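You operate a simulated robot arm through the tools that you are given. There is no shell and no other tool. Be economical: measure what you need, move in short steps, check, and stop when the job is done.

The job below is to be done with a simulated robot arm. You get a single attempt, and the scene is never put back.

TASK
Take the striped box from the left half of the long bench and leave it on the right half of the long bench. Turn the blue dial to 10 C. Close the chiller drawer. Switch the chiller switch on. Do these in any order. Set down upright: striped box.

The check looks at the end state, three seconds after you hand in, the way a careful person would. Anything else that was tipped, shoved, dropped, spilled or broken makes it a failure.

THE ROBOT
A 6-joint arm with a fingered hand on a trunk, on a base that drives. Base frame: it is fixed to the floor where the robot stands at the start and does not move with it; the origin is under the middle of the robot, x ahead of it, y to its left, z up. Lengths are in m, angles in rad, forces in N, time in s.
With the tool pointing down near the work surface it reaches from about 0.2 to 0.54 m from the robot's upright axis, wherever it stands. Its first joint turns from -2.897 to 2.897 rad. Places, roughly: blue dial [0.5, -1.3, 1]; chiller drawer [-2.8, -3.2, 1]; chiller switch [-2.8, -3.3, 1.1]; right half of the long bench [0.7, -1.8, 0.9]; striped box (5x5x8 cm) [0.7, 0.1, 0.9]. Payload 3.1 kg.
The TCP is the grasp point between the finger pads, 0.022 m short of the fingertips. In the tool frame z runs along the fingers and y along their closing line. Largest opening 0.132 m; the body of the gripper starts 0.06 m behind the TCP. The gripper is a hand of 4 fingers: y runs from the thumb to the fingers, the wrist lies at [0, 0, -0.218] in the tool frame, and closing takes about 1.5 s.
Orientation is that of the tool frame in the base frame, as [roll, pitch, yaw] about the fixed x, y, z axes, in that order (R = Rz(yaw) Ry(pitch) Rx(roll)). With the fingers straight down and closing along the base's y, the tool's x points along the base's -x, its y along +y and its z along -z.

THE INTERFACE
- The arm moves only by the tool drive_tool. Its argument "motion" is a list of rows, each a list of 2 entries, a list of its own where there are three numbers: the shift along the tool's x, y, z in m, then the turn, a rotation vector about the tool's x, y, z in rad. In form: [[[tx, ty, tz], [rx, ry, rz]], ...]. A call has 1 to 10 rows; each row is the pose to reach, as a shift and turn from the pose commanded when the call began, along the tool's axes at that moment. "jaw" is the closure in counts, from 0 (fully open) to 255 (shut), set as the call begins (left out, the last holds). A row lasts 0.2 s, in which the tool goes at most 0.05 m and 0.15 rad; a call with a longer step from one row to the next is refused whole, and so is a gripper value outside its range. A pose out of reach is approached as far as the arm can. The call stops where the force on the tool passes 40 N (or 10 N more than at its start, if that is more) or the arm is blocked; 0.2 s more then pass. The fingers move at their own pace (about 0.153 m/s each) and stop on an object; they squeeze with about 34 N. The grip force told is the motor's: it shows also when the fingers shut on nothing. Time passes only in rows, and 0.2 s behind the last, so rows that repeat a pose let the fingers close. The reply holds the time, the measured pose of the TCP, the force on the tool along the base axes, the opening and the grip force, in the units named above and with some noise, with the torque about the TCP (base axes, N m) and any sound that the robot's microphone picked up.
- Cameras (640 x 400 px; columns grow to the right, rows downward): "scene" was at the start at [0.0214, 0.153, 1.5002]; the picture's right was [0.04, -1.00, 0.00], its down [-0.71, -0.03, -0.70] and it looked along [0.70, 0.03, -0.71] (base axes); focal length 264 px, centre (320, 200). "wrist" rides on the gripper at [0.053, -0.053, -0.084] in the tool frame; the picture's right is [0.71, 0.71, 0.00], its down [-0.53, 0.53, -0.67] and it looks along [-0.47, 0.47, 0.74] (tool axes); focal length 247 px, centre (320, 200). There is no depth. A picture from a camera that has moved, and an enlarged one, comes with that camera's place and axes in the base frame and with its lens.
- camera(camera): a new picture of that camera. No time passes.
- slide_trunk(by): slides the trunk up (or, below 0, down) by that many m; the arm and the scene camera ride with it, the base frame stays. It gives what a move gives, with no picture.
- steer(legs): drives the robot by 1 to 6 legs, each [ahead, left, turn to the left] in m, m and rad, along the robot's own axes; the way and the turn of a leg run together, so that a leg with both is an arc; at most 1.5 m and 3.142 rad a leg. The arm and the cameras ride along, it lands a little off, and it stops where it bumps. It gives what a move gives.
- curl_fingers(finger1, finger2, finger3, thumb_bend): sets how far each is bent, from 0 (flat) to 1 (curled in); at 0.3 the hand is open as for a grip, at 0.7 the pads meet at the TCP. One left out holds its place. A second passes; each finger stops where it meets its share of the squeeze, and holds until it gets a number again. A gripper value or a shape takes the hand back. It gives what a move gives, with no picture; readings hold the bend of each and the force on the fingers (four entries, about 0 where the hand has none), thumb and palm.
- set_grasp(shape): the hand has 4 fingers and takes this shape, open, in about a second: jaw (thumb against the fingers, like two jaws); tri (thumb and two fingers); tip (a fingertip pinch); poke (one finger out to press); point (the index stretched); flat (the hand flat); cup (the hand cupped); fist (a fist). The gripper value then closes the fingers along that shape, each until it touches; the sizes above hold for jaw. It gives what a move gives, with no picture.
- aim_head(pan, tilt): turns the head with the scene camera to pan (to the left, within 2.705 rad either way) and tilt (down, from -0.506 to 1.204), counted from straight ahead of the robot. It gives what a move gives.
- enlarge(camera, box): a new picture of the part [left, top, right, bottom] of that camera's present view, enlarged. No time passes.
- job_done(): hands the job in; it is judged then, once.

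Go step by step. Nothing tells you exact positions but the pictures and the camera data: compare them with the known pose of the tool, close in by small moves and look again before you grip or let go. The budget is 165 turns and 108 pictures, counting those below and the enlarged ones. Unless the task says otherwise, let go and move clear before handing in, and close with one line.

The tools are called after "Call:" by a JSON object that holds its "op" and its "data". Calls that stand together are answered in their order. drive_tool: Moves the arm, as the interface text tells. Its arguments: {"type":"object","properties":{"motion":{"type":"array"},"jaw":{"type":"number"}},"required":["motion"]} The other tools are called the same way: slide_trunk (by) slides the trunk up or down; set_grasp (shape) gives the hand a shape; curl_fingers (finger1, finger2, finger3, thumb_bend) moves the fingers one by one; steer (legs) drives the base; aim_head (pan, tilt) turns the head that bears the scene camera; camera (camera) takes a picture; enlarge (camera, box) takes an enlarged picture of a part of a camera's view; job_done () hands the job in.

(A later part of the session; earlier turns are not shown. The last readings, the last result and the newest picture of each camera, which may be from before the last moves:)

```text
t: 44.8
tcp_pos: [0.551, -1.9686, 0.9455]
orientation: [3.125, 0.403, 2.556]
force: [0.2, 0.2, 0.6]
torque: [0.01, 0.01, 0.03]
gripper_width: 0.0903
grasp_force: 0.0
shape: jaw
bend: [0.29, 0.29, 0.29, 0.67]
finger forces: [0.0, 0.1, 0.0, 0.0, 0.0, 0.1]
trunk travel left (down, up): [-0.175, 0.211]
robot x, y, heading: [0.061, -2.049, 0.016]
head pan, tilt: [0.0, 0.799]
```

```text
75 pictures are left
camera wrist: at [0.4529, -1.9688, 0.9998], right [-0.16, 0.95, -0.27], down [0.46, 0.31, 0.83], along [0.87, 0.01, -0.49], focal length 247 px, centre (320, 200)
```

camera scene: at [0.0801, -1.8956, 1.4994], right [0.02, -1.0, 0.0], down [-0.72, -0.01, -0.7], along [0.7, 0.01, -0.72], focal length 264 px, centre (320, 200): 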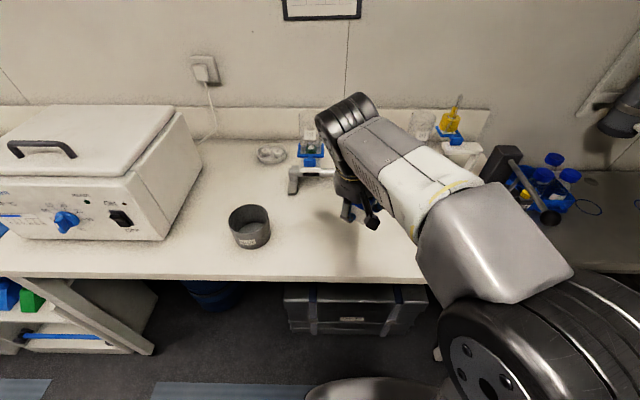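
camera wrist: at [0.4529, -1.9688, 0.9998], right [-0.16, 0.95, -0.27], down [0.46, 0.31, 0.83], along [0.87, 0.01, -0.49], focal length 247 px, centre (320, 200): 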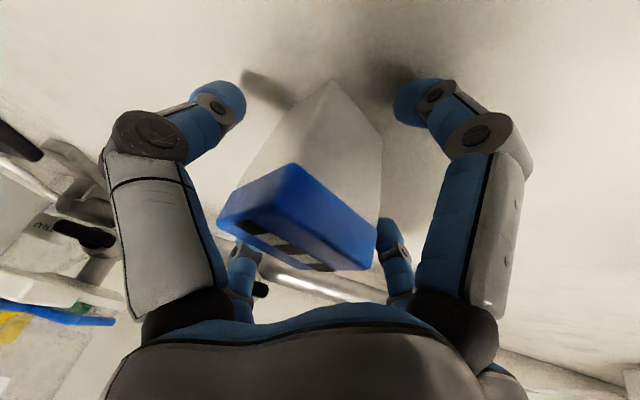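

The box stands upright and free. I'll rise straight up 12 cm with the jaw opening a little more, then look.

Call:
{"op": "drive_tool", "data": {"motion": [[[-0.004, 0, -0.009], [0, 0, 0]], [[-0.016, 0, -0.037], [0, 0, 0]], [[-0.028, 0, -0.064], [0, 0, 0]], [[-0.039, 0, -0.092], [0, 0, 0]], [[-0.047, 0, -0.11], [0, 0, 0]]], "jaw": 50}}

Call:
{"op": "drive_tool", "data": {"motion": [[[0.03, -0.022, -0.013], [0, 0, 0]], [[0.061, -0.044, -0.026], [0, 0, 0]], [[0.092, -0.066, -0.039], [0, 0, 0]], [[0.115, -0.083, -0.049], [0, 0, 0]]]}}

Call:
{"op": "camera", "data": {"camera": "scene"}}

Call:
{"op": "camera", "data": {"camera": "wrist"}}

```text
t: 46.0
tcp_pos: [0.5506, -1.9706, 1.0663]
orientation: [3.124, 0.406, 2.557]
force: [-0.4, 0.0, -0.2]
torque: [0.01, 0.02, 0.01]
gripper_width: 0.1057
grasp_force: 0.1
shape: jaw
bend: [0.25, 0.25, 0.25, 0.47]
finger forces: [0.0, 0.0, 0.0, 0.1, 0.0, 0.0]
trunk travel left (down, up): [-0.175, 0.211]
robot x, y, heading: [0.0606, -2.0435, 0.017]
head pan, tilt: [0.0, 0.799]
```

```text
t: 47.0
tcp_pos: [0.3942, -1.9711, 1.0643]
orientation: [3.124, 0.402, 2.557]
force: [0.1, 0.6, -0.6]
torque: [-0.01, 0.01, 0.0]
gripper_width: 0.1062
grasp_force: 0.0
shape: jaw
bend: [0.25, 0.25, 0.25, 0.47]
finger forces: [0.0, 0.1, 0.0, 0.0, 0.0, 0.0]
trunk travel left (down, up): [-0.175, 0.211]
robot x, y, heading: [0.0632, -2.0436, 0.021]
head pan, tilt: [0.0, 0.799]
```

```text
74 pictures are left
camera scene: at [0.0795, -1.8959, 1.4994], right [0.02, -1.0, 0.0], down [-0.72, -0.01, -0.7], along [0.7, 0.01, -0.72], focal length 264 px, centre (320, 200)
```

scene: 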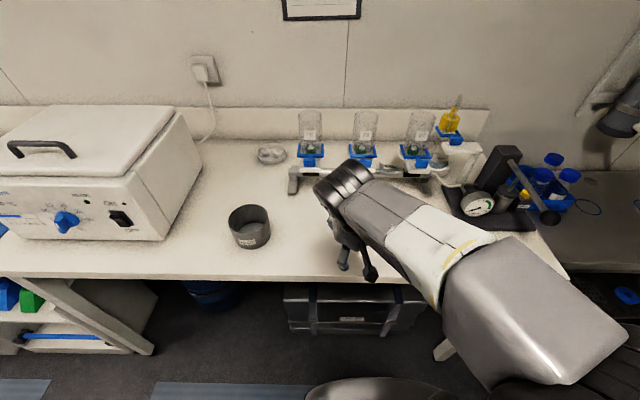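

```text
73 pictures are left
camera wrist: at [0.297, -1.9715, 1.1193], right [-0.16, 0.95, -0.27], down [0.46, 0.31, 0.83], along [0.87, 0.01, -0.49], focal length 247 px, centre (320, 200)
```

wrist: 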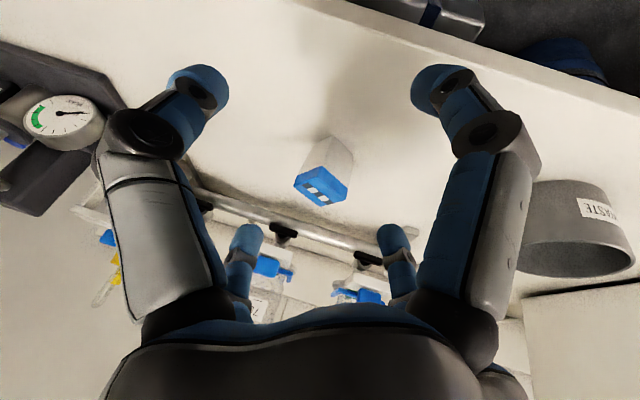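

The box stands upright at (0.55, -1.97). Next is the blue dial on the chest, so I'll back off and move left to it.

Call:
{"op": "steer", "data": {"legs": [[-0.2, 0, 0], [0, 0, -0.02], [0, 0.6, 0]]}}

Call:
{"op": "aim_head", "data": {"pan": 0.15, "tilt": 0.6}}

Call:
{"op": "camera", "data": {"camera": "scene"}}

```text
t: 51.9
tcp_pos: [0.1978, -1.3927, 1.0644]
orientation: [3.124, 0.404, 2.537]
force: [-0.6, 0.1, -1.1]
torque: [-0.06, 0.0, 0.0]
gripper_width: 0.1058
grasp_force: 0.0
shape: jaw
bend: [0.25, 0.25, 0.25, 0.47]
finger forces: [0.0, 0.0, 0.0, 0.1, 0.0, 0.1]
trunk travel left (down, up): [-0.175, 0.211]
robot x, y, heading: [-0.138, -1.4613, -0.007]
head pan, tilt: [0.0, 0.799]
```

```text
t: 52.6
tcp_pos: [0.1967, -1.3937, 1.0651]
orientation: [3.124, 0.404, 2.537]
force: [-0.5, -0.5, 0.3]
torque: [0.01, 0.02, 0.0]
gripper_width: 0.1059
grasp_force: 0.0
shape: jaw
bend: [0.25, 0.25, 0.25, 0.47]
finger forces: [0.1, 0.0, 0.0, 0.0, 0.0, 0.1]
trunk travel left (down, up): [-0.175, 0.211]
robot x, y, heading: [-0.138, -1.4622, -0.004]
head pan, tilt: [0.15, 0.6]
```

```text
72 pictures are left
camera scene: at [-0.1098, -1.2984, 1.5162], right [0.15, -0.99, 0.0], down [-0.56, -0.08, -0.82], along [0.82, 0.12, -0.57], focal length 264 px, centre (320, 200)
```

scene: 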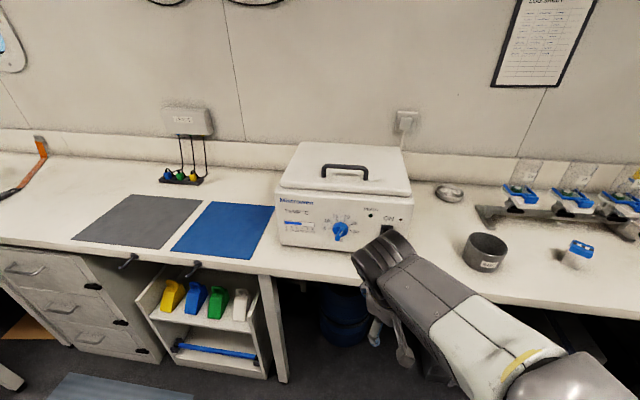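

Call:
{"op": "enlarge", "data": {"camera": "scene", "box": [270, 185, 420, 260]}}

Call:
{"op": "enlarge", "data": {"camera": "scene", "box": [310, 205, 370, 245]}}

Call:
{"op": "enlarge", "data": {"camera": "scene", "box": [540, 220, 620, 290]}}

```text
4.27 times, centred on (345, 222) of scene
camera zoom: at [-0.1098, -1.2984, 1.5162], right [0.15, -0.99, 0.0], down [-0.56, -0.08, -0.82], along [0.82, 0.12, -0.57], focal length 1126 px, centre (213, 104)
```

zoom: 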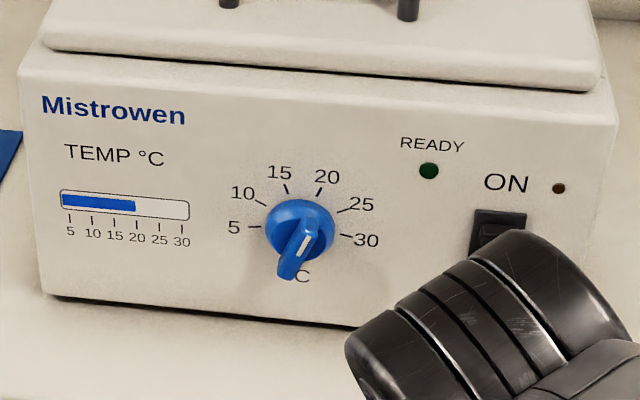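

```text
10.00 times, centred on (340, 225) of scene
camera zoom: at [-0.1098, -1.2984, 1.5162], right [0.15, -0.99, 0.0], down [-0.56, -0.08, -0.82], along [0.82, 0.12, -0.57], focal length 2638 px, centre (120, -50)
```

zoom: 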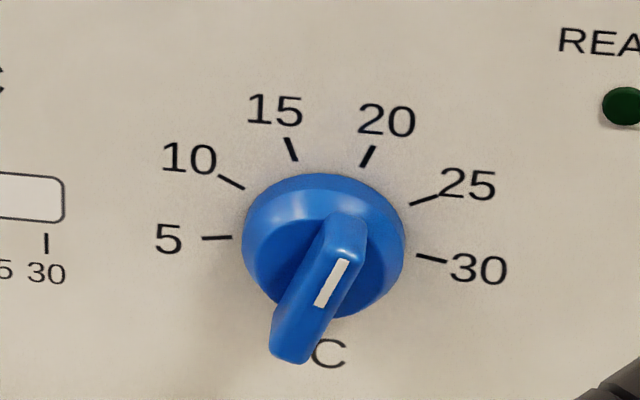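

```text
5.71 times, centred on (580, 255) of scene
camera zoom: at [-0.1098, -1.2984, 1.5162], right [0.15, -0.99, 0.0], down [-0.56, -0.08, -0.82], along [0.82, 0.12, -0.57], focal length 1507 px, centre (-1166, -114)
```

zoom: 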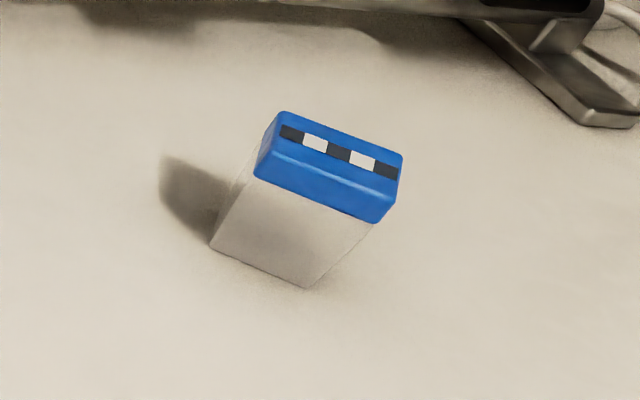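

The dial's handle now points to 20 and must turn counterclockwise to 10, about 73°; the dial centre is near (0.50, -1.27, 0.987). I'll move the base left a little, switch the hand to a fingertip pinch and level the tool.

Call:
{"op": "steer", "data": {"legs": [[0, 0.17, 0]]}}

Call:
{"op": "set_grasp", "data": {"shape": "tip"}}

Call:
{"op": "drive_tool", "data": {"motion": [[[0, 0, 0], [-0.048, 0, -0.111]], [[0, 0, 0], [-0.096, 0, -0.222]], [[0, 0, 0], [-0.143, 0, -0.333]], [[0, 0, 0], [-0.191, 0, -0.444]], [[0, 0, 0], [-0.239, 0, -0.555]], [[0, 0, 0], [-0.239, 0, -0.555]]]}}

Call:
{"op": "camera", "data": {"camera": "wrist"}}

```text
t: 54.1
tcp_pos: [0.1981, -1.221, 1.0647]
orientation: [3.125, 0.406, 2.537]
force: [0.3, -0.1, -0.2]
torque: [-0.02, -0.01, 0.01]
gripper_width: 0.1059
grasp_force: 0.1
shape: jaw
bend: [0.25, 0.25, 0.25, 0.47]
finger forces: [0.0, 0.0, 0.0, 0.0, 0.1, 0.1]
trunk travel left (down, up): [-0.175, 0.211]
robot x, y, heading: [-0.1369, -1.2908, -0.004]
head pan, tilt: [0.15, 0.6]
```

```text
t: 55.0
tcp_pos: [0.1977, -1.2227, 1.0645]
orientation: [3.124, 0.405, 2.535]
force: [-0.2, 0.7, -0.8]
torque: [0.03, -0.02, -0.01]
gripper_width: 0.132
grasp_force: 0.1
shape: tip
bend: [0.11, 0.3, 0.11, 0.3]
finger forces: [0.1, 0.1, 0.0, 0.1, 0.0, 0.0]
trunk travel left (down, up): [-0.175, 0.211]
robot x, y, heading: [-0.1376, -1.2937, -0.001]
head pan, tilt: [0.15, 0.6]
```

```text
t: 56.4
tcp_pos: [0.199, -1.2227, 1.0644]
orientation: [3.125, 0.415, -3.139]
force: [0.3, 0.6, -0.4]
torque: [0.0, 0.03, 0.01]
gripper_width: 0.1319
grasp_force: 0.1
shape: tip
bend: [0.11, 0.3, 0.11, 0.3]
finger forces: [0.0, 0.0, 0.0, 0.0, 0.0, 0.1]
trunk travel left (down, up): [-0.175, 0.211]
robot x, y, heading: [-0.1367, -1.2904, -0.002]
head pan, tilt: [0.15, 0.6]
```

```text
68 pictures are left
camera wrist: at [0.1171, -1.2776, 1.1184], right [-0.65, 0.71, -0.28], down [0.21, 0.52, 0.83], along [0.73, 0.48, -0.48], focal length 247 px, centre (320, 200)
```

wrist: 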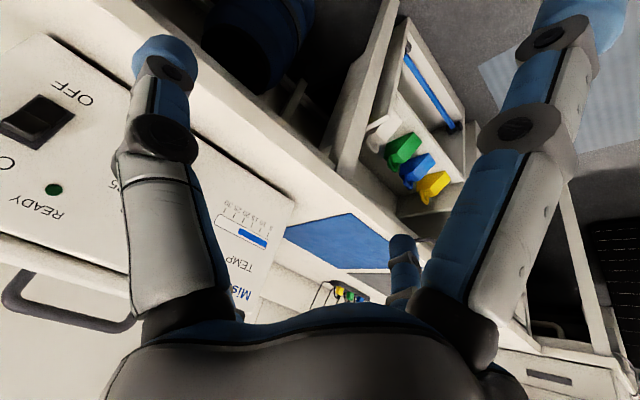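

The tip shape keeps the outer fingers stretched forward, which would hit the panel. I'll curl the outer two in and keep the middle finger and thumb open for the pinch.

Call:
{"op": "curl_fingers", "data": {"finger1": 1, "finger2": 0.45, "finger3": 1, "thumb_bend": 0.5}}

Call:
{"op": "camera", "data": {"camera": "wrist"}}

Call:
{"op": "aim_head", "data": {"pan": 0.15, "tilt": 0.8}}

Call:
{"op": "camera", "data": {"camera": "scene"}}

```text
t: 57.4
tcp_pos: [0.1997, -1.2234, 1.0649]
orientation: [3.125, 0.415, -3.142]
force: [0.2, -0.2, 0.4]
torque: [-0.01, -0.01, 0.0]
gripper_width: 0.0282
grasp_force: 0.1
shape: fingers
bend: [0.84, 0.45, 0.84, 0.5]
finger forces: [0.0, 0.0, 0.1, 0.0, 0.0, 0.0]
trunk travel left (down, up): [-0.175, 0.211]
robot x, y, heading: [-0.138, -1.291, -0.004]
head pan, tilt: [0.15, 0.6]
```

```text
67 pictures are left
camera wrist: at [0.1169, -1.2775, 1.1184], right [-0.65, 0.71, -0.27], down [0.21, 0.52, 0.83], along [0.73, 0.48, -0.48], focal length 247 px, centre (320, 200)
```

wrist: 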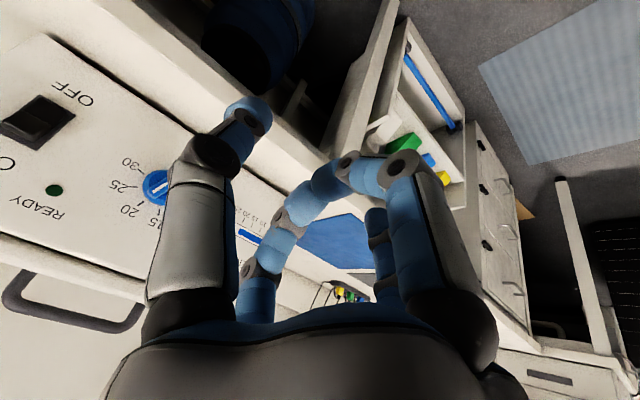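

```text
t: 58.1
tcp_pos: [0.199, -1.2234, 1.0655]
orientation: [3.125, 0.415, 3.142]
force: [-0.3, -0.6, 0.2]
torque: [0.0, 0.02, 0.01]
gripper_width: 0.0332
grasp_force: 0.2
shape: fingers
bend: [0.96, 0.45, 0.96, 0.5]
finger forces: [0.0, 0.0, 0.0, 0.0, 0.1, 0.0]
trunk travel left (down, up): [-0.175, 0.211]
robot x, y, heading: [-0.1374, -1.2895, -0.0]
head pan, tilt: [0.15, 0.799]
```

```text
66 pictures are left
camera scene: at [-0.117, -1.1296, 1.4995], right [0.15, -0.99, 0.0], down [-0.71, -0.11, -0.7], along [0.69, 0.1, -0.72], focal length 264 px, centre (320, 200)
```

scene: 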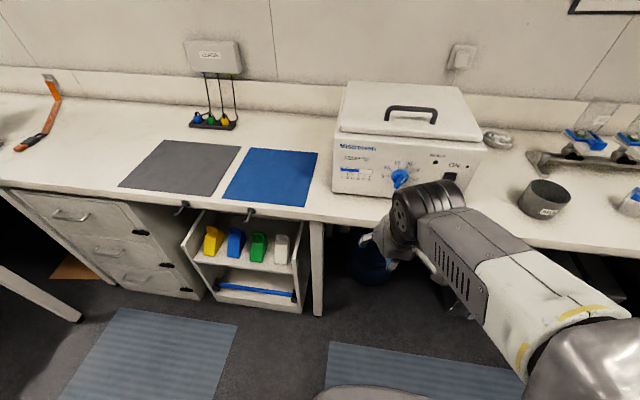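

Now I'll pitch the hand level, facing the panel, with the TCP about 15 cm short of the dial.

Call:
{"op": "drive_tool", "data": {"motion": [[[-0.012, -0.006, 0.016], [0, -0.1444, 0]], [[-0.024, -0.012, 0.032], [0, -0.289, 0]], [[-0.037, -0.018, 0.048], [0, -0.433, 0]], [[-0.049, -0.024, 0.064], [0, -0.578, 0]], [[-0.061, -0.031, 0.08], [0, -0.722, 0]], [[-0.073, -0.037, 0.095], [0, -0.866, 0]], [[-0.086, -0.043, 0.111], [0, -1.011, 0]], [[-0.098, -0.049, 0.127], [0, -1.155, 0]], [[-0.098, -0.049, 0.127], [0, -1.155, 0]]]}}

Call:
{"op": "drive_tool", "data": {"motion": [[[0, 0, 0], [0, 0, 0.106]], [[0, 0, 0], [0, 0, 0.212]], [[0, 0, 0], [0, 0, 0.318]], [[0, 0, 0], [0, 0, 0.318]]]}}

Call:
{"op": "camera", "data": {"camera": "wrist"}}

Call:
{"op": "camera", "data": {"camera": "scene"}}

```text
t: 60.1
tcp_pos: [0.3271, -1.2252, 0.9865]
orientation: [1.562, 1.556, 1.561]
force: [0.4, 0.9, -0.2]
torque: [0.01, 0.02, 0.04]
gripper_width: 0.0332
grasp_force: 0.0
shape: fingers
bend: [0.96, 0.45, 0.96, 0.5]
finger forces: [0.1, 0.0, 0.1, 0.0, 0.0, 0.1]
out of reach, approached as far as the arm can: row 4, 5, 6, 7, 8, 9
trunk travel left (down, up): [-0.175, 0.211]
robot x, y, heading: [-0.1392, -1.2889, -0.004]
head pan, tilt: [0.15, 0.799]
```

```text
t: 61.1
tcp_pos: [0.3282, -1.2244, 0.9869]
orientation: [1.574, 1.238, 1.576]
force: [0.5, -0.8, -0.6]
torque: [0.01, 0.0, -0.03]
gripper_width: 0.0333
grasp_force: 0.0
shape: fingers
bend: [0.96, 0.45, 0.96, 0.5]
finger forces: [0.0, 0.1, 0.0, 0.0, 0.0, 0.0]
trunk travel left (down, up): [-0.175, 0.211]
robot x, y, heading: [-0.1361, -1.2871, -0.005]
head pan, tilt: [0.15, 0.799]
```

```text
65 pictures are left
camera wrist: at [0.2438, -1.2573, 0.9181], right [0.0, 0.9, -0.44], down [-0.67, 0.32, 0.67], along [0.74, 0.29, 0.6], focal length 247 px, centre (320, 200)
```

wrist: 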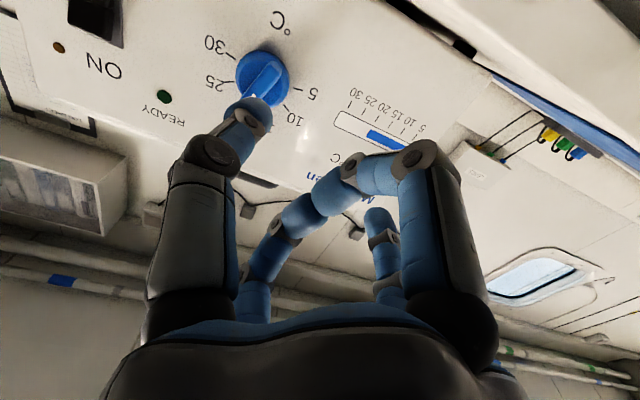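

```text
64 pictures are left
camera scene: at [-0.1169, -1.1296, 1.4994], right [0.15, -0.99, 0.0], down [-0.71, -0.11, -0.7], along [0.69, 0.1, -0.72], focal length 264 px, centre (320, 200)
```

scene: 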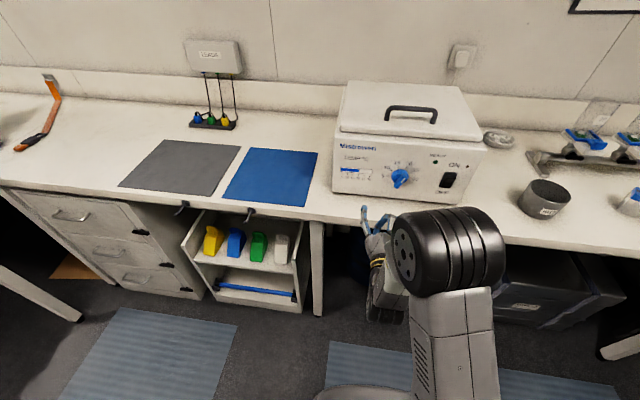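

The hand's four digits actually form a cross, so the plain jaw shape will grip the dial's handle from all four sides. I'll set that and zoom in on the dial.

Call:
{"op": "set_grasp", "data": {"shape": "jaw"}}

Call:
{"op": "enlarge", "data": {"camera": "wrist", "box": [180, 0, 340, 160]}}

Call:
{"op": "enlarge", "data": {"camera": "scene", "box": [360, 140, 460, 210]}}

```text
t: 62.0
tcp_pos: [0.3276, -1.223, 0.9864]
orientation: [1.573, 1.241, 1.576]
force: [0.3, -0.5, -0.1]
torque: [0.03, 0.0, 0.02]
gripper_width: 0.1318
grasp_force: 0.1
shape: jaw
bend: [0.3, 0.3, 0.3, 0.3]
finger forces: [0.0, 0.1, 0.0, 0.0, 0.0, 0.1]
trunk travel left (down, up): [-0.175, 0.211]
robot x, y, heading: [-0.1412, -1.2934, -0.004]
head pan, tilt: [0.15, 0.799]
```

```text
2.50 times, centred on (260, 80) of wrist
camera zoom: at [0.2437, -1.2575, 0.9182], right [0.0, 0.9, -0.44], down [-0.67, 0.32, 0.67], along [0.74, 0.29, 0.6], focal length 617 px, centre (470, 500)
```

zoom: 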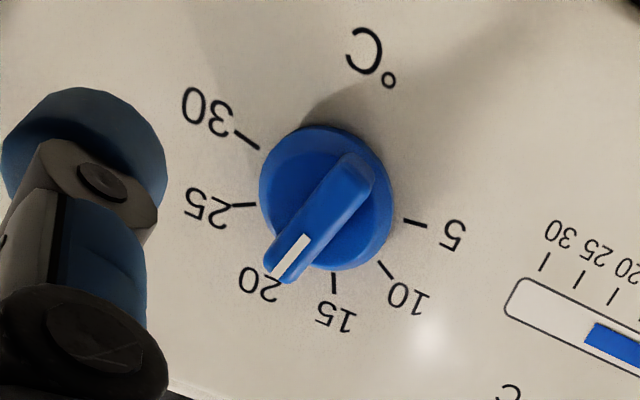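

```text
5.71 times, centred on (410, 175) of scene
camera zoom: at [-0.117, -1.1296, 1.4994], right [0.15, -0.99, 0.0], down [-0.71, -0.11, -0.7], along [0.69, 0.1, -0.72], focal length 1507 px, centre (-194, 343)
```

zoom: 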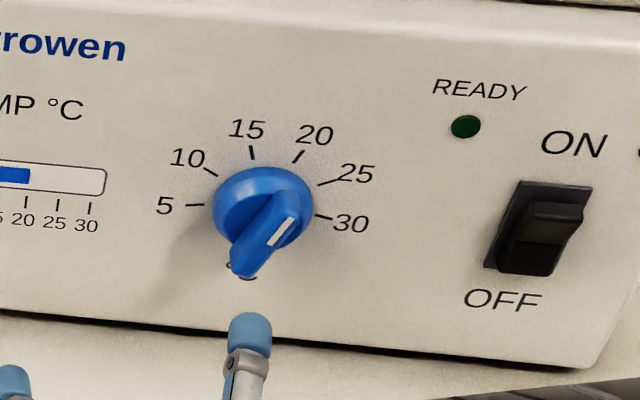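

The measured dial centre is about y -1.275, z 1.003, with the handle front at x≈0.468 and the panel at x≈0.49. I'll centre the hand in front of it.

Call:
{"op": "drive_tool", "data": {"motion": [[[-0.01, -0.013, 0.025], [0, 0, 0]], [[-0.02, -0.026, 0.05], [0, 0, 0]], [[-0.0327, -0.0427, 0.075], [0, 0, 0]], [[-0.0327, -0.0427, 0.075], [0, 0, 0]]]}}

Call:
{"op": "camera", "data": {"camera": "wrist"}}

Call:
{"op": "camera", "data": {"camera": "scene"}}

```text
t: 63.0
tcp_pos: [0.3914, -1.2203, 1.0042]
orientation: [1.581, 1.24, 1.56]
force: [-0.4, 1.7, 1.1]
torque: [0.0, 0.03, 0.03]
gripper_width: 0.1317
grasp_force: 0.0
shape: jaw
bend: [0.3, 0.3, 0.3, 0.3]
finger forces: [0.1, 0.0, 0.0, 0.1, 0.0, 0.1]
out of reach, approached as far as the arm can: row 1, 2, 3, 4
trunk travel left (down, up): [-0.175, 0.211]
robot x, y, heading: [-0.1364, -1.2911, -0.004]
head pan, tilt: [0.15, 0.799]
```

```text
61 pictures are left
camera wrist: at [0.3074, -1.2527, 0.9359], right [0.02, 0.9, -0.44], down [-0.66, 0.34, 0.67], along [0.75, 0.28, 0.6], focal length 247 px, centre (320, 200)
```

wrist: 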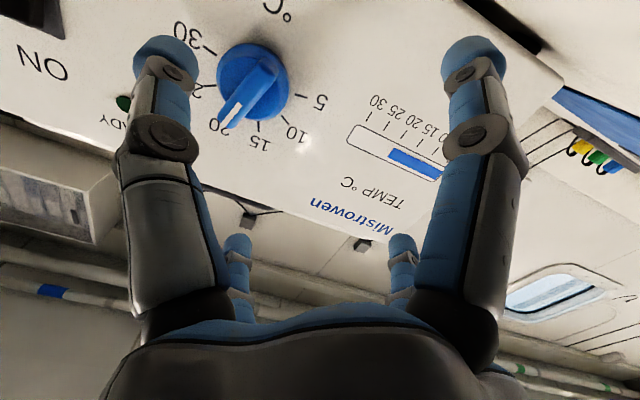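

```text
60 pictures are left
camera scene: at [-0.1172, -1.1294, 1.4994], right [0.15, -0.99, 0.0], down [-0.71, -0.11, -0.7], along [0.69, 0.1, -0.72], focal length 264 px, centre (320, 200)
```

scene: 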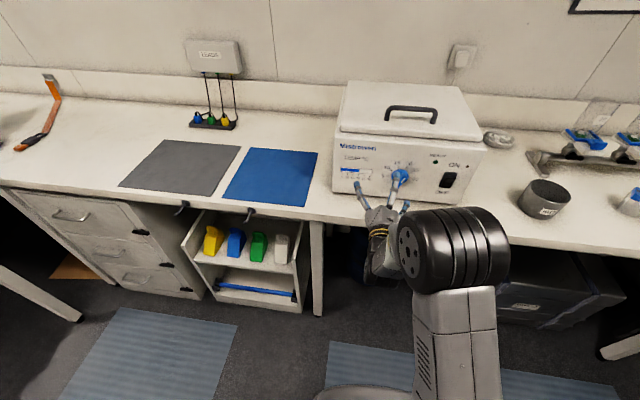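

The arm can't slide further right at this orientation, so I'll shift the base 5.5 cm to the right instead.

Call:
{"op": "steer", "data": {"legs": [[0, -0.055, 0]]}}

Call:
{"op": "drive_tool", "data": {"motion": [[[0, 0, 0], [0, 0, 0]]]}}

Call:
{"op": "camera", "data": {"camera": "wrist"}}

```text
t: 64.0
tcp_pos: [0.3925, -1.2747, 1.0036]
orientation: [1.581, 1.237, 1.562]
force: [0.2, -0.1, 0.5]
torque: [0.01, 0.01, 0.01]
gripper_width: 0.1321
grasp_force: 0.0
shape: jaw
bend: [0.3, 0.3, 0.3, 0.3]
finger forces: [0.0, 0.0, 0.1, 0.0, 0.0, 0.0]
trunk travel left (down, up): [-0.175, 0.211]
robot x, y, heading: [-0.1379, -1.341, -0.005]
head pan, tilt: [0.15, 0.799]
```

```text
t: 64.3
tcp_pos: [0.3914, -1.2744, 1.0043]
orientation: [1.584, 1.24, 1.563]
force: [0.5, -0.1, -1.0]
torque: [0.02, 0.0, -0.01]
gripper_width: 0.1317
grasp_force: 0.1
shape: jaw
bend: [0.3, 0.3, 0.3, 0.3]
finger forces: [0.0, 0.0, 0.0, 0.0, 0.0, 0.0]
trunk travel left (down, up): [-0.175, 0.211]
robot x, y, heading: [-0.1377, -1.3425, -0.004]
head pan, tilt: [0.15, 0.799]
```

```text
59 pictures are left
camera wrist: at [0.3071, -1.3054, 0.9358], right [0.02, 0.9, -0.44], down [-0.66, 0.34, 0.67], along [0.75, 0.28, 0.6], focal length 247 px, centre (320, 200)
```

wrist: 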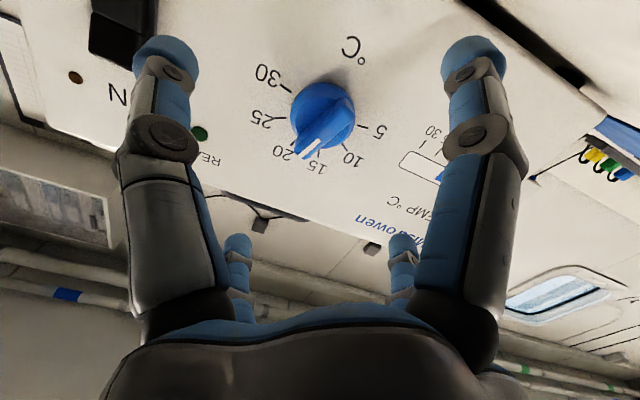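

The hand is now centred on the dial axis. I'll advance 6.5 cm with the jaw part closed.

Call:
{"op": "drive_tool", "data": {"motion": [[[0, 0, 0.02], [0, 0, 0]], [[0, 0, 0.04], [0, 0, 0]], [[0, 0, 0.055], [0, 0, 0]], [[0, 0, 0.066], [0, 0, 0]], [[0, 0, 0.066], [0, 0, 0]]], "jaw": 90}}

Call:
{"op": "camera", "data": {"camera": "wrist"}}

Call:
{"op": "enlarge", "data": {"camera": "scene", "box": [340, 130, 500, 230]}}

```text
t: 65.5
tcp_pos: [0.4568, -1.2696, 1.0046]
orientation: [1.584, 1.238, 1.557]
force: [0.6, 0.6, -0.3]
torque: [0.0, -0.04, 0.01]
gripper_width: 0.0858
grasp_force: 0.0
shape: jaw
bend: [0.3, 0.3, 0.3, 0.7]
finger forces: [0.0, 0.1, 0.0, 0.1, 0.0, 0.0]
out of reach, approached as far as the arm can: row 2, 3, 4, 5
trunk travel left (down, up): [-0.175, 0.211]
robot x, y, heading: [-0.1391, -1.3434, 0.001]
head pan, tilt: [0.15, 0.799]
```

```text
58 pictures are left
camera wrist: at [0.3722, -1.3002, 0.9366], right [0.02, 0.9, -0.44], down [-0.66, 0.34, 0.67], along [0.75, 0.27, 0.6], focal length 247 px, centre (320, 200)
```

wrist: 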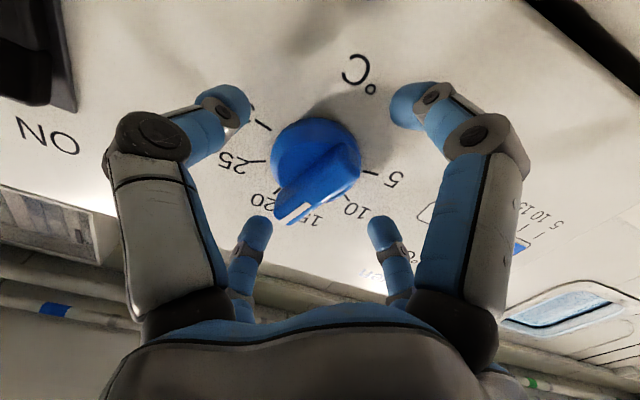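

```text
4.00 times, centred on (420, 180) of scene
camera zoom: at [-0.1175, -1.1828, 1.4994], right [0.15, -0.99, 0.0], down [-0.71, -0.11, -0.7], along [0.69, 0.1, -0.72], focal length 1055 px, centre (-80, 280)
```

zoom: 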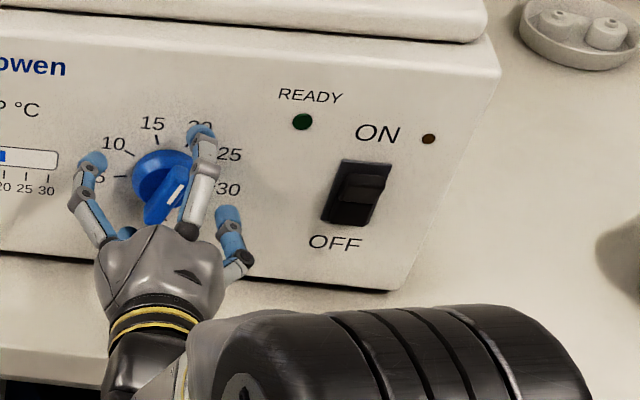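

The hand surrounds the handle and is centred. I'll close on it.

Call:
{"op": "drive_tool", "data": {"motion": [[[0, 0, 0.066], [0, 0, 0]]], "jaw": 90}}

Call:
{"op": "drive_tool", "data": {"motion": [[[0, 0, 0], [0, 0, 0]], [[0, 0, 0], [0, 0, 0]], [[0, 0, 0], [0, 0, 0]], [[0, 0, 0], [0, 0, 0]], [[0, 0, 0], [0, 0, 0]], [[0, 0, 0], [0, 0, 0]], [[0, 0, 0], [0, 0, 0]]], "jaw": 255}}

Call:
{"op": "camera", "data": {"camera": "wrist"}}

```text
refused: row 1 steps farther than a row can; nothing moved
```

```text
t: 67.2
tcp_pos: [0.4558, -1.2693, 1.0039]
orientation: [1.588, 1.237, 1.562]
force: [-8.0, 1.0, -7.3]
torque: [0.03, 0.12, -0.1]
gripper_width: 0.0422
grasp_force: 33.9
shape: jaw
bend: [0.79, 0.79, 0.79, 0.7]
finger forces: [30.0, 30.7, 30.6, 0.0, 48.8, 0.1]
trunk travel left (down, up): [-0.175, 0.211]
robot x, y, heading: [-0.1387, -1.3449, -0.001]
head pan, tilt: [0.15, 0.799]
```

```text
56 pictures are left
camera wrist: at [0.3713, -1.2997, 0.9363], right [0.02, 0.9, -0.44], down [-0.65, 0.34, 0.67], along [0.76, 0.27, 0.6], focal length 247 px, centre (320, 200)
```

wrist: 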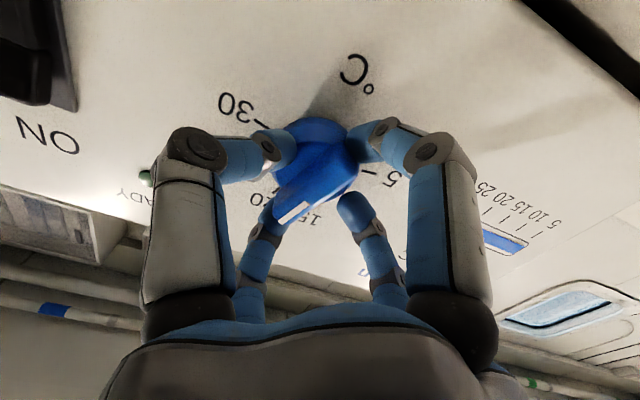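

The grip on the dial is firm. I'll rotate counterclockwise in a first portion and check.

Call:
{"op": "drive_tool", "data": {"motion": [[[0, 0, 0], [0, 0, -0.13]], [[0, 0, 0], [0, 0, -0.26]], [[0, 0, 0], [0, 0, -0.39]], [[0, 0, 0], [0, 0, -0.52]], [[0, 0, 0], [0, 0, -0.64]], [[0, 0, 0], [0, 0, -0.64]]]}}

Call:
{"op": "camera", "data": {"camera": "wrist"}}

Call:
{"op": "enlarge", "data": {"camera": "scene", "box": [340, 130, 500, 230]}}

```text
t: 68.5
tcp_pos: [0.4561, -1.2715, 1.003]
orientation: [-1.605, 1.259, -1.63]
force: [-12.7, -4.1, -21.6]
torque: [0.04, 0.18, -0.18]
gripper_width: 0.042
grasp_force: 33.8
shape: jaw
bend: [0.78, 0.79, 0.79, 0.7]
finger forces: [30.1, 33.0, 30.6, 0.1, 48.3, 0.0]
trunk travel left (down, up): [-0.175, 0.211]
robot x, y, heading: [-0.1355, -1.349, -0.006]
head pan, tilt: [0.15, 0.799]
```

```text
55 pictures are left
camera wrist: at [0.3703, -1.3344, 0.9682], right [0.0, 0.46, -0.89], down [-0.65, 0.68, 0.35], along [0.76, 0.57, 0.3], focal length 247 px, centre (320, 200)
```

wrist: 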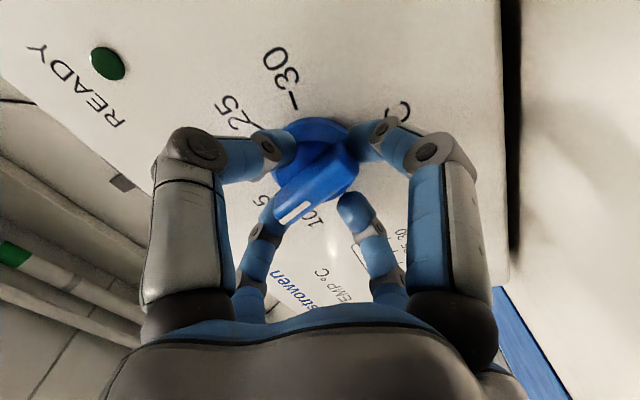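

```text
4.00 times, centred on (420, 180) of scene
camera zoom: at [-0.1172, -1.1834, 1.4994], right [0.15, -0.99, 0.0], down [-0.71, -0.11, -0.7], along [0.69, 0.1, -0.72], focal length 1055 px, centre (-80, 280)
```

zoom: 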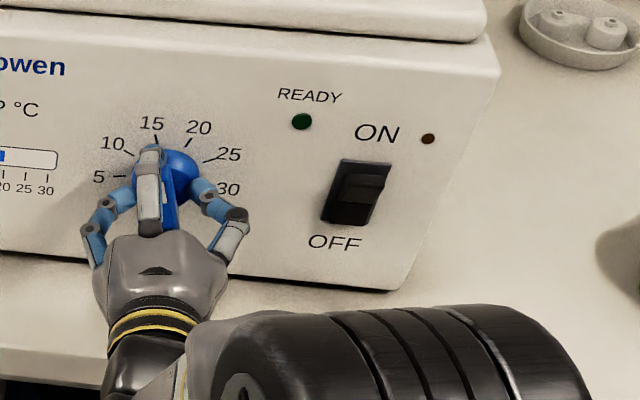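

The dial follows the hand. I'll rotate the remaining 0.63 rad.

Call:
{"op": "drive_tool", "data": {"motion": [[[0, 0, 0], [0, 0, -0.13]], [[0, 0, 0], [0, 0, -0.26]], [[0, 0, 0], [0, 0, -0.39]], [[0, 0, 0], [0, 0, -0.52]], [[0, 0, 0], [0, 0, -0.63]], [[0, 0, 0], [0, 0, -0.63]]]}}

Call:
{"op": "camera", "data": {"camera": "wrist"}}

Call:
{"op": "enlarge", "data": {"camera": "scene", "box": [340, 150, 420, 210]}}

```text
t: 70.0
tcp_pos: [0.4554, -1.273, 1.0004]
orientation: [-1.587, 0.631, -1.608]
force: [-17.3, -12.7, -25.8]
torque: [0.03, 0.19, -0.13]
gripper_width: 0.042
grasp_force: 33.8
shape: jaw
bend: [0.78, 0.79, 0.79, 0.7]
finger forces: [29.8, 43.3, 30.4, 0.0, 46.8, 0.0]
trunk travel left (down, up): [-0.175, 0.211]
robot x, y, heading: [-0.1386, -1.3471, -0.0]
head pan, tilt: [0.15, 0.799]
```

```text
53 pictures are left
camera wrist: at [0.3702, -1.3436, 1.0138], right [-0.02, -0.15, -0.99], down [-0.65, 0.75, -0.1], along [0.76, 0.64, -0.11], focal length 247 px, centre (320, 200)
```

wrist: 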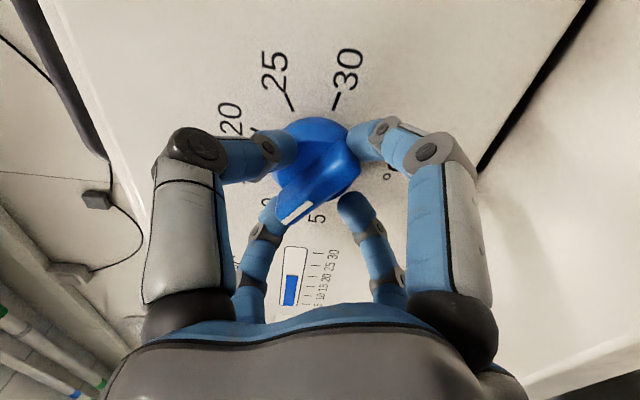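

```text
6.67 times, centred on (380, 180) of scene
camera zoom: at [-0.1174, -1.1851, 1.4996], right [0.15, -0.99, 0.0], down [-0.71, -0.11, -0.7], along [0.69, 0.1, -0.72], focal length 1759 px, centre (-80, 333)
```

zoom: 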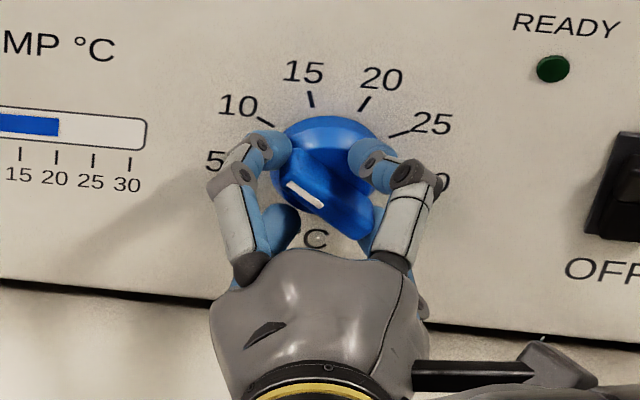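

The handle now seems to point at 10. I'll release, back off and read it precisely.

Call:
{"op": "drive_tool", "data": {"motion": [[[0, 0, 0], [0, 0, 0]], [[0, 0, 0], [0, 0, 0]], [[0, 0, 0], [0, 0, 0]], [[0, 0, 0], [0, 0, 0]]], "jaw": 60}}

Call:
{"op": "drive_tool", "data": {"motion": [[[0, 0, -0.02], [0, 0, 0]], [[0, 0, -0.05], [0, 0, 0]], [[0, 0, -0.09], [0, 0, 0]], [[0, 0, -0.09], [0, 0, 0]]]}}

Call:
{"op": "enlarge", "data": {"camera": "scene", "box": [350, 150, 420, 210]}}

Call:
{"op": "camera", "data": {"camera": "wrist"}}

```text
t: 71.0
tcp_pos: [0.4573, -1.2693, 1.0049]
orientation: [-1.574, 0.631, -1.601]
force: [0.0, 0.1, -0.7]
torque: [-0.01, 0.04, 0.01]
gripper_width: 0.1004
grasp_force: 0.0
shape: jaw
bend: [0.26, 0.26, 0.26, 0.53]
finger forces: [0.0, 0.0, 0.0, 0.0, 0.1, 0.1]
trunk travel left (down, up): [-0.175, 0.211]
robot x, y, heading: [-0.1415, -1.3455, -0.004]
head pan, tilt: [0.15, 0.799]
```

```text
t: 72.0
tcp_pos: [0.3678, -1.2694, 1.0039]
orientation: [-1.576, 0.633, -1.591]
force: [-1.0, -0.1, 0.7]
torque: [0.0, -0.01, 0.0]
gripper_width: 0.1013
grasp_force: 0.0
shape: jaw
bend: [0.26, 0.26, 0.26, 0.53]
finger forces: [0.0, 0.1, 0.0, 0.1, 0.1, 0.1]
trunk travel left (down, up): [-0.175, 0.211]
robot x, y, heading: [-0.1387, -1.3427, 0.0]
head pan, tilt: [0.15, 0.799]
```

```text
6.67 times, centred on (385, 180) of scene
camera zoom: at [-0.1169, -1.1828, 1.4994], right [0.15, -0.99, 0.0], down [-0.71, -0.11, -0.7], along [0.69, 0.1, -0.72], focal length 1759 px, centre (-113, 333)
```

zoom: 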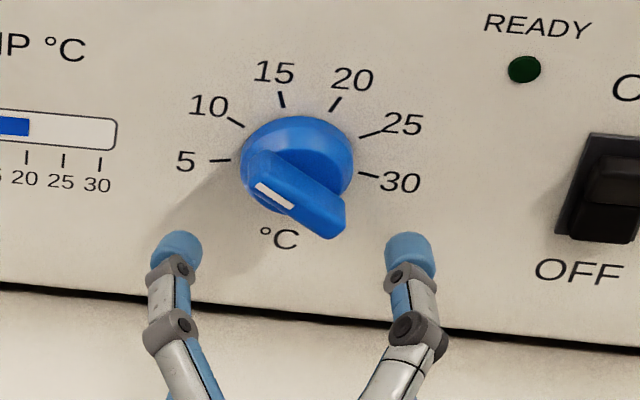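

```text
50 pictures are left
camera wrist: at [0.2825, -1.3424, 1.0154], right [-0.01, -0.15, -0.99], down [-0.65, 0.75, -0.11], along [0.76, 0.65, -0.1], focal length 247 px, centre (320, 200)
```

wrist: 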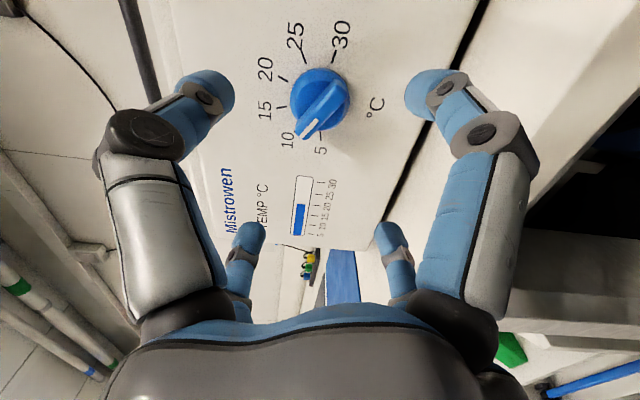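

Call:
{"op": "enlarge", "data": {"camera": "wrist", "box": [260, 50, 380, 160]}}

```text
3.64 times, centred on (320, 105) of wrist
camera zoom: at [0.2825, -1.3424, 1.0154], right [-0.01, -0.15, -0.99], down [-0.65, 0.75, -0.11], along [0.76, 0.65, -0.1], focal length 898 px, centre (320, 546)
```

zoom: 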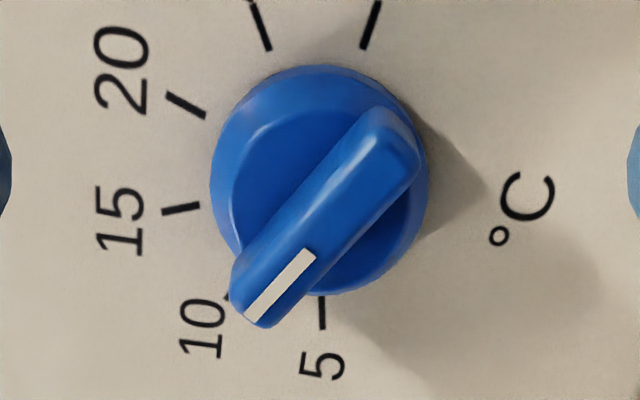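

The dial reads 10. Now to the chiller in the far corner: I'll tuck the arm back, drive back from the bench and travel into the aisle between the cabinet and shelves, then look.

Call:
{"op": "drive_tool", "data": {"motion": [[[0, 0, -0.04], [0, 0, 0]], [[0, 0, -0.08], [0, 0, 0]], [[0, 0, -0.1], [0, 0, 0]]]}}

Call:
{"op": "steer", "data": {"legs": [[-0.5, 0, 0], [0, 0, -2.17]]}}

Call:
{"op": "aim_head", "data": {"pan": 0, "tilt": 0.45}}

Call:
{"op": "camera", "data": {"camera": "scene"}}

```text
t: 72.8
tcp_pos: [0.2948, -1.2576, 1.0]
orientation: [-1.575, 0.632, -1.592]
force: [-0.4, -0.3, 0.7]
torque: [0.02, 0.03, -0.01]
gripper_width: 0.101
grasp_force: 0.1
shape: jaw
bend: [0.26, 0.26, 0.26, 0.53]
finger forces: [0.0, 0.1, 0.0, 0.0, 0.0, 0.0]
out of reach, approached as far as the arm can: row 2, 3
trunk travel left (down, up): [-0.175, 0.211]
robot x, y, heading: [-0.1377, -1.3453, -0.005]
head pan, tilt: [0.15, 0.799]
```

```text
t: 80.9
tcp_pos: [-0.8229, -1.7492, 1.0006]
orientation: [-1.574, 0.632, 2.512]
force: [0.1, 0.4, 0.0]
torque: [0.02, -0.04, 0.01]
gripper_width: 0.101
grasp_force: 0.0
shape: jaw
bend: [0.26, 0.26, 0.26, 0.53]
finger forces: [0.0, 0.1, 0.0, 0.0, 0.1, 0.0]
trunk travel left (down, up): [-0.175, 0.211]
robot x, y, heading: [-0.6492, -1.3436, -2.179]
head pan, tilt: [0.15, 0.799]
```

```text
t: 81.8
tcp_pos: [-0.823, -1.7479, 1.0004]
orientation: [-1.573, 0.633, 2.512]
force: [-0.3, -0.5, -0.2]
torque: [-0.02, -0.04, -0.02]
gripper_width: 0.1006
grasp_force: 0.0
shape: jaw
bend: [0.26, 0.26, 0.26, 0.53]
finger forces: [0.1, 0.1, 0.0, 0.0, 0.0, 0.0]
trunk travel left (down, up): [-0.175, 0.211]
robot x, y, heading: [-0.6422, -1.3426, -2.182]
head pan, tilt: [0.0, 0.45]
```

```text
48 pictures are left
camera scene: at [-0.5427, -1.4525, 1.5298], right [-0.82, 0.57, 0.0], down [0.25, 0.36, -0.9], along [-0.52, -0.74, -0.44], focal length 264 px, centre (320, 200)
```

scene: 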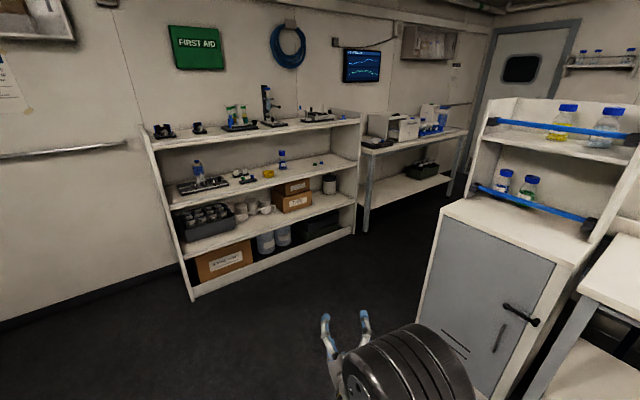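

Call:
{"op": "enlarge", "data": {"camera": "scene", "box": [340, 70, 480, 220]}}

```text
2.67 times, centred on (410, 145) of scene
camera zoom: at [-0.5427, -1.4525, 1.5298], right [-0.82, 0.57, 0.0], down [0.25, 0.36, -0.9], along [-0.52, -0.74, -0.44], focal length 704 px, centre (80, 347)
```

zoom: 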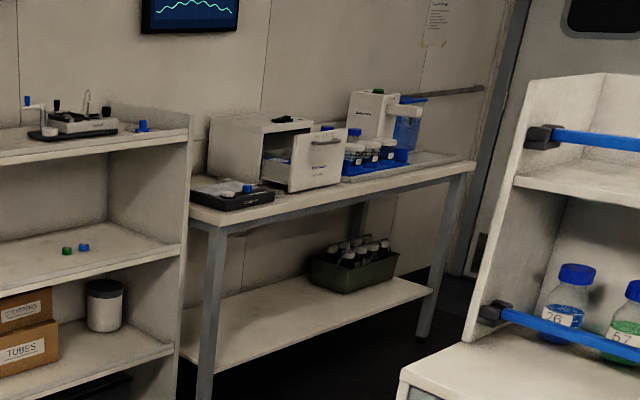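

The chiller is on the bench in the corner with its drawer open toward the aisle. I'll drive into the aisle, face that wall and sidestep toward it.

Call:
{"op": "steer", "data": {"legs": [[1.4, 0.07, 0], [0, 0, 0.61], [0, -1.0, 0]]}}

Call:
{"op": "aim_head", "data": {"pan": -0.4, "tilt": 0.6}}

Call:
{"op": "camera", "data": {"camera": "scene"}}

```text
t: 95.0
tcp_pos: [-2.3009, -2.9065, 0.9993]
orientation: [-1.572, 0.633, 3.082]
force: [0.3, -0.4, -0.2]
torque: [0.0, 0.03, -0.03]
gripper_width: 0.1008
grasp_force: 0.0
shape: jaw
bend: [0.26, 0.26, 0.26, 0.53]
finger forces: [0.1, 0.0, 0.0, 0.1, 0.0, 0.0]
trunk travel left (down, up): [-0.175, 0.211]
robot x, y, heading: [-2.3683, -2.4715, -1.61]
head pan, tilt: [0.0, 0.45]
```

```text
t: 95.9
tcp_pos: [-2.3015, -2.9067, 1.0004]
orientation: [-1.576, 0.631, 3.08]
force: [0.6, 0.1, 0.1]
torque: [0.0, -0.01, 0.01]
gripper_width: 0.1006
grasp_force: 0.0
shape: jaw
bend: [0.26, 0.26, 0.26, 0.53]
finger forces: [0.0, 0.0, 0.1, 0.0, 0.0, 0.1]
trunk travel left (down, up): [-0.175, 0.211]
robot x, y, heading: [-2.3683, -2.4733, -1.609]
head pan, tilt: [-0.4, 0.6]
```

```text
46 pictures are left
camera scene: at [-2.2582, -2.4941, 1.5163], right [-0.91, 0.43, 0.0], down [0.24, 0.51, -0.83], along [-0.35, -0.75, -0.56], focal length 264 px, centre (320, 200)
```

scene: 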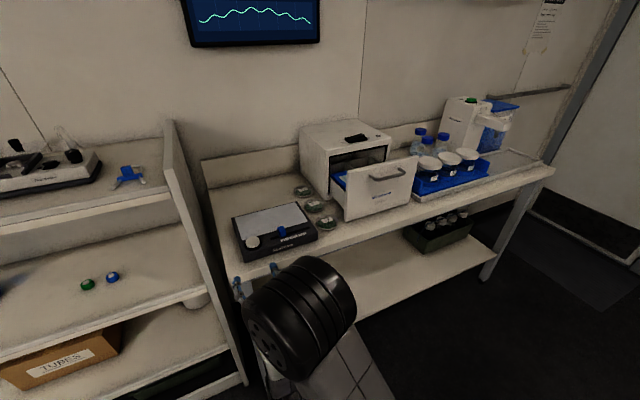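

Call:
{"op": "enlarge", "data": {"camera": "scene", "box": [290, 100, 450, 230]}}

```text
3.08 times, centred on (370, 165) of scene
camera zoom: at [-2.2582, -2.4941, 1.5163], right [-0.91, 0.43, 0.0], down [0.24, 0.51, -0.83], along [-0.35, -0.75, -0.56], focal length 812 px, centre (166, 308)
```

zoom: 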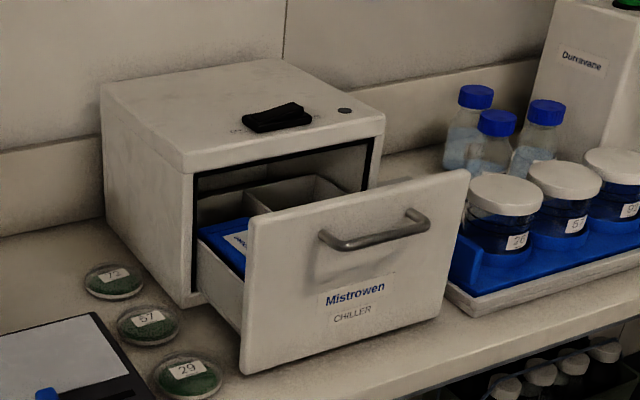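

The drawer front is at y≈-3.15, spanning x -2.67 to -2.97, and is about 17 cm out. The rocker switch is on top of the body. I'll close the fingertips together, line the hand up with the drawer centre and look.

Call:
{"op": "steer", "data": {"legs": [[0, 0, 0.039], [0, -0.52, 0], [0.1, 0, 0]]}}

Call:
{"op": "aim_head", "data": {"pan": 0.0, "tilt": 0.7}}

Call:
{"op": "drive_tool", "data": {"motion": [[[0, 0, 0], [0, 0, 0.1]], [[0, 0, 0], [0, 0, 0.2]], [[0, 0, 0], [0, 0, 0.35]], [[0, 0, 0], [0, 0, 0.5]], [[0, 0, 0], [0, 0, 0.65]], [[0, 0, 0], [0, 0, 0.8]], [[0, 0, 0], [0, 0, 0.94]], [[0, 0, 0], [0, 0, 0.94]]], "jaw": 255}}

Call:
{"op": "camera", "data": {"camera": "scene"}}

Call:
{"op": "camera", "data": {"camera": "wrist"}}

```text
t: 100.1
tcp_pos: [-2.8113, -3.0018, 1.0005]
orientation: [-1.576, 0.632, 3.127]
force: [0.1, -0.3, -0.6]
torque: [0.0, -0.04, 0.02]
gripper_width: 0.1009
grasp_force: 0.0
shape: jaw
bend: [0.26, 0.26, 0.26, 0.53]
finger forces: [0.1, 0.0, 0.1, 0.1, 0.0, 0.1]
trunk travel left (down, up): [-0.175, 0.211]
robot x, y, heading: [-2.9018, -2.5738, -1.564]
head pan, tilt: [-0.4, 0.6]
```

```text
t: 100.9
tcp_pos: [-2.809, -3.0009, 1.0011]
orientation: [-1.577, 0.633, 3.129]
force: [-0.5, 0.1, 0.1]
torque: [0.01, -0.03, 0.0]
gripper_width: 0.1007
grasp_force: 0.0
shape: jaw
bend: [0.26, 0.26, 0.26, 0.53]
finger forces: [0.0, 0.1, 0.0, 0.1, 0.0, 0.0]
trunk travel left (down, up): [-0.175, 0.211]
robot x, y, heading: [-2.9001, -2.5665, -1.559]
head pan, tilt: [0.0, 0.7]
```

```text
t: 102.7
tcp_pos: [-2.809, -3.0017, 1.0006]
orientation: [2.347, 1.566, 0.769]
force: [0.4, 0.3, 0.2]
torque: [0.02, -0.02, 0.03]
gripper_width: 0.0001
grasp_force: 33.8
shape: jaw
bend: [0.7, 0.7, 0.7, 0.7]
finger forces: [0.0, 0.0, 0.1, 0.0, 0.0, 0.0]
trunk travel left (down, up): [-0.175, 0.211]
robot x, y, heading: [-2.9016, -2.5678, -1.56]
head pan, tilt: [0.0, 0.7]
```

```text
44 pictures are left
camera scene: at [-2.7524, -2.5915, 1.5077], right [-1.0, -0.01, 0.0], down [-0.01, 0.64, -0.76], along [0.01, -0.76, -0.64], focal length 264 px, centre (320, 200)
```

scene: 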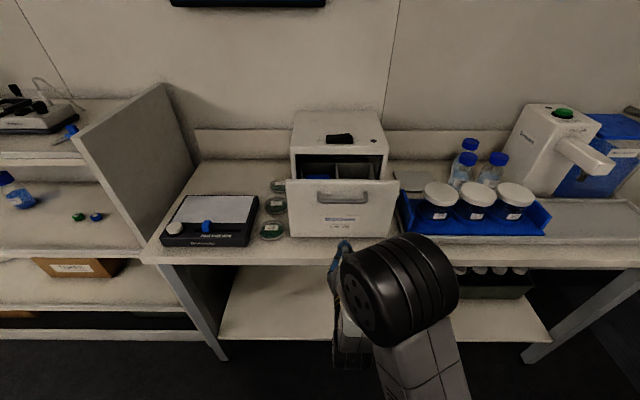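

```text
43 pictures are left
camera wrist: at [-2.8617, -2.9167, 0.9461], right [0.71, 0.0, -0.7], down [0.53, 0.66, 0.53], along [0.46, -0.75, 0.47], focal length 247 px, centre (320, 200)
```

wrist: 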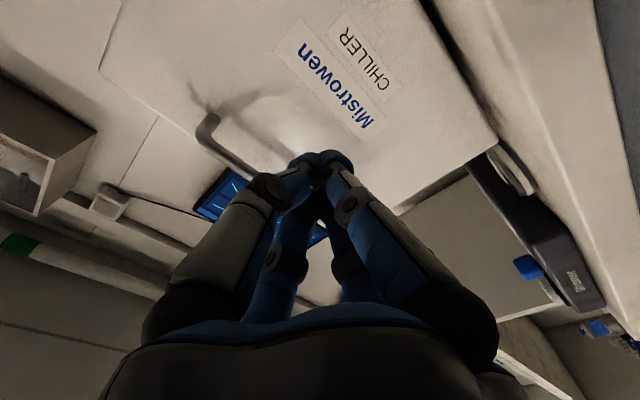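

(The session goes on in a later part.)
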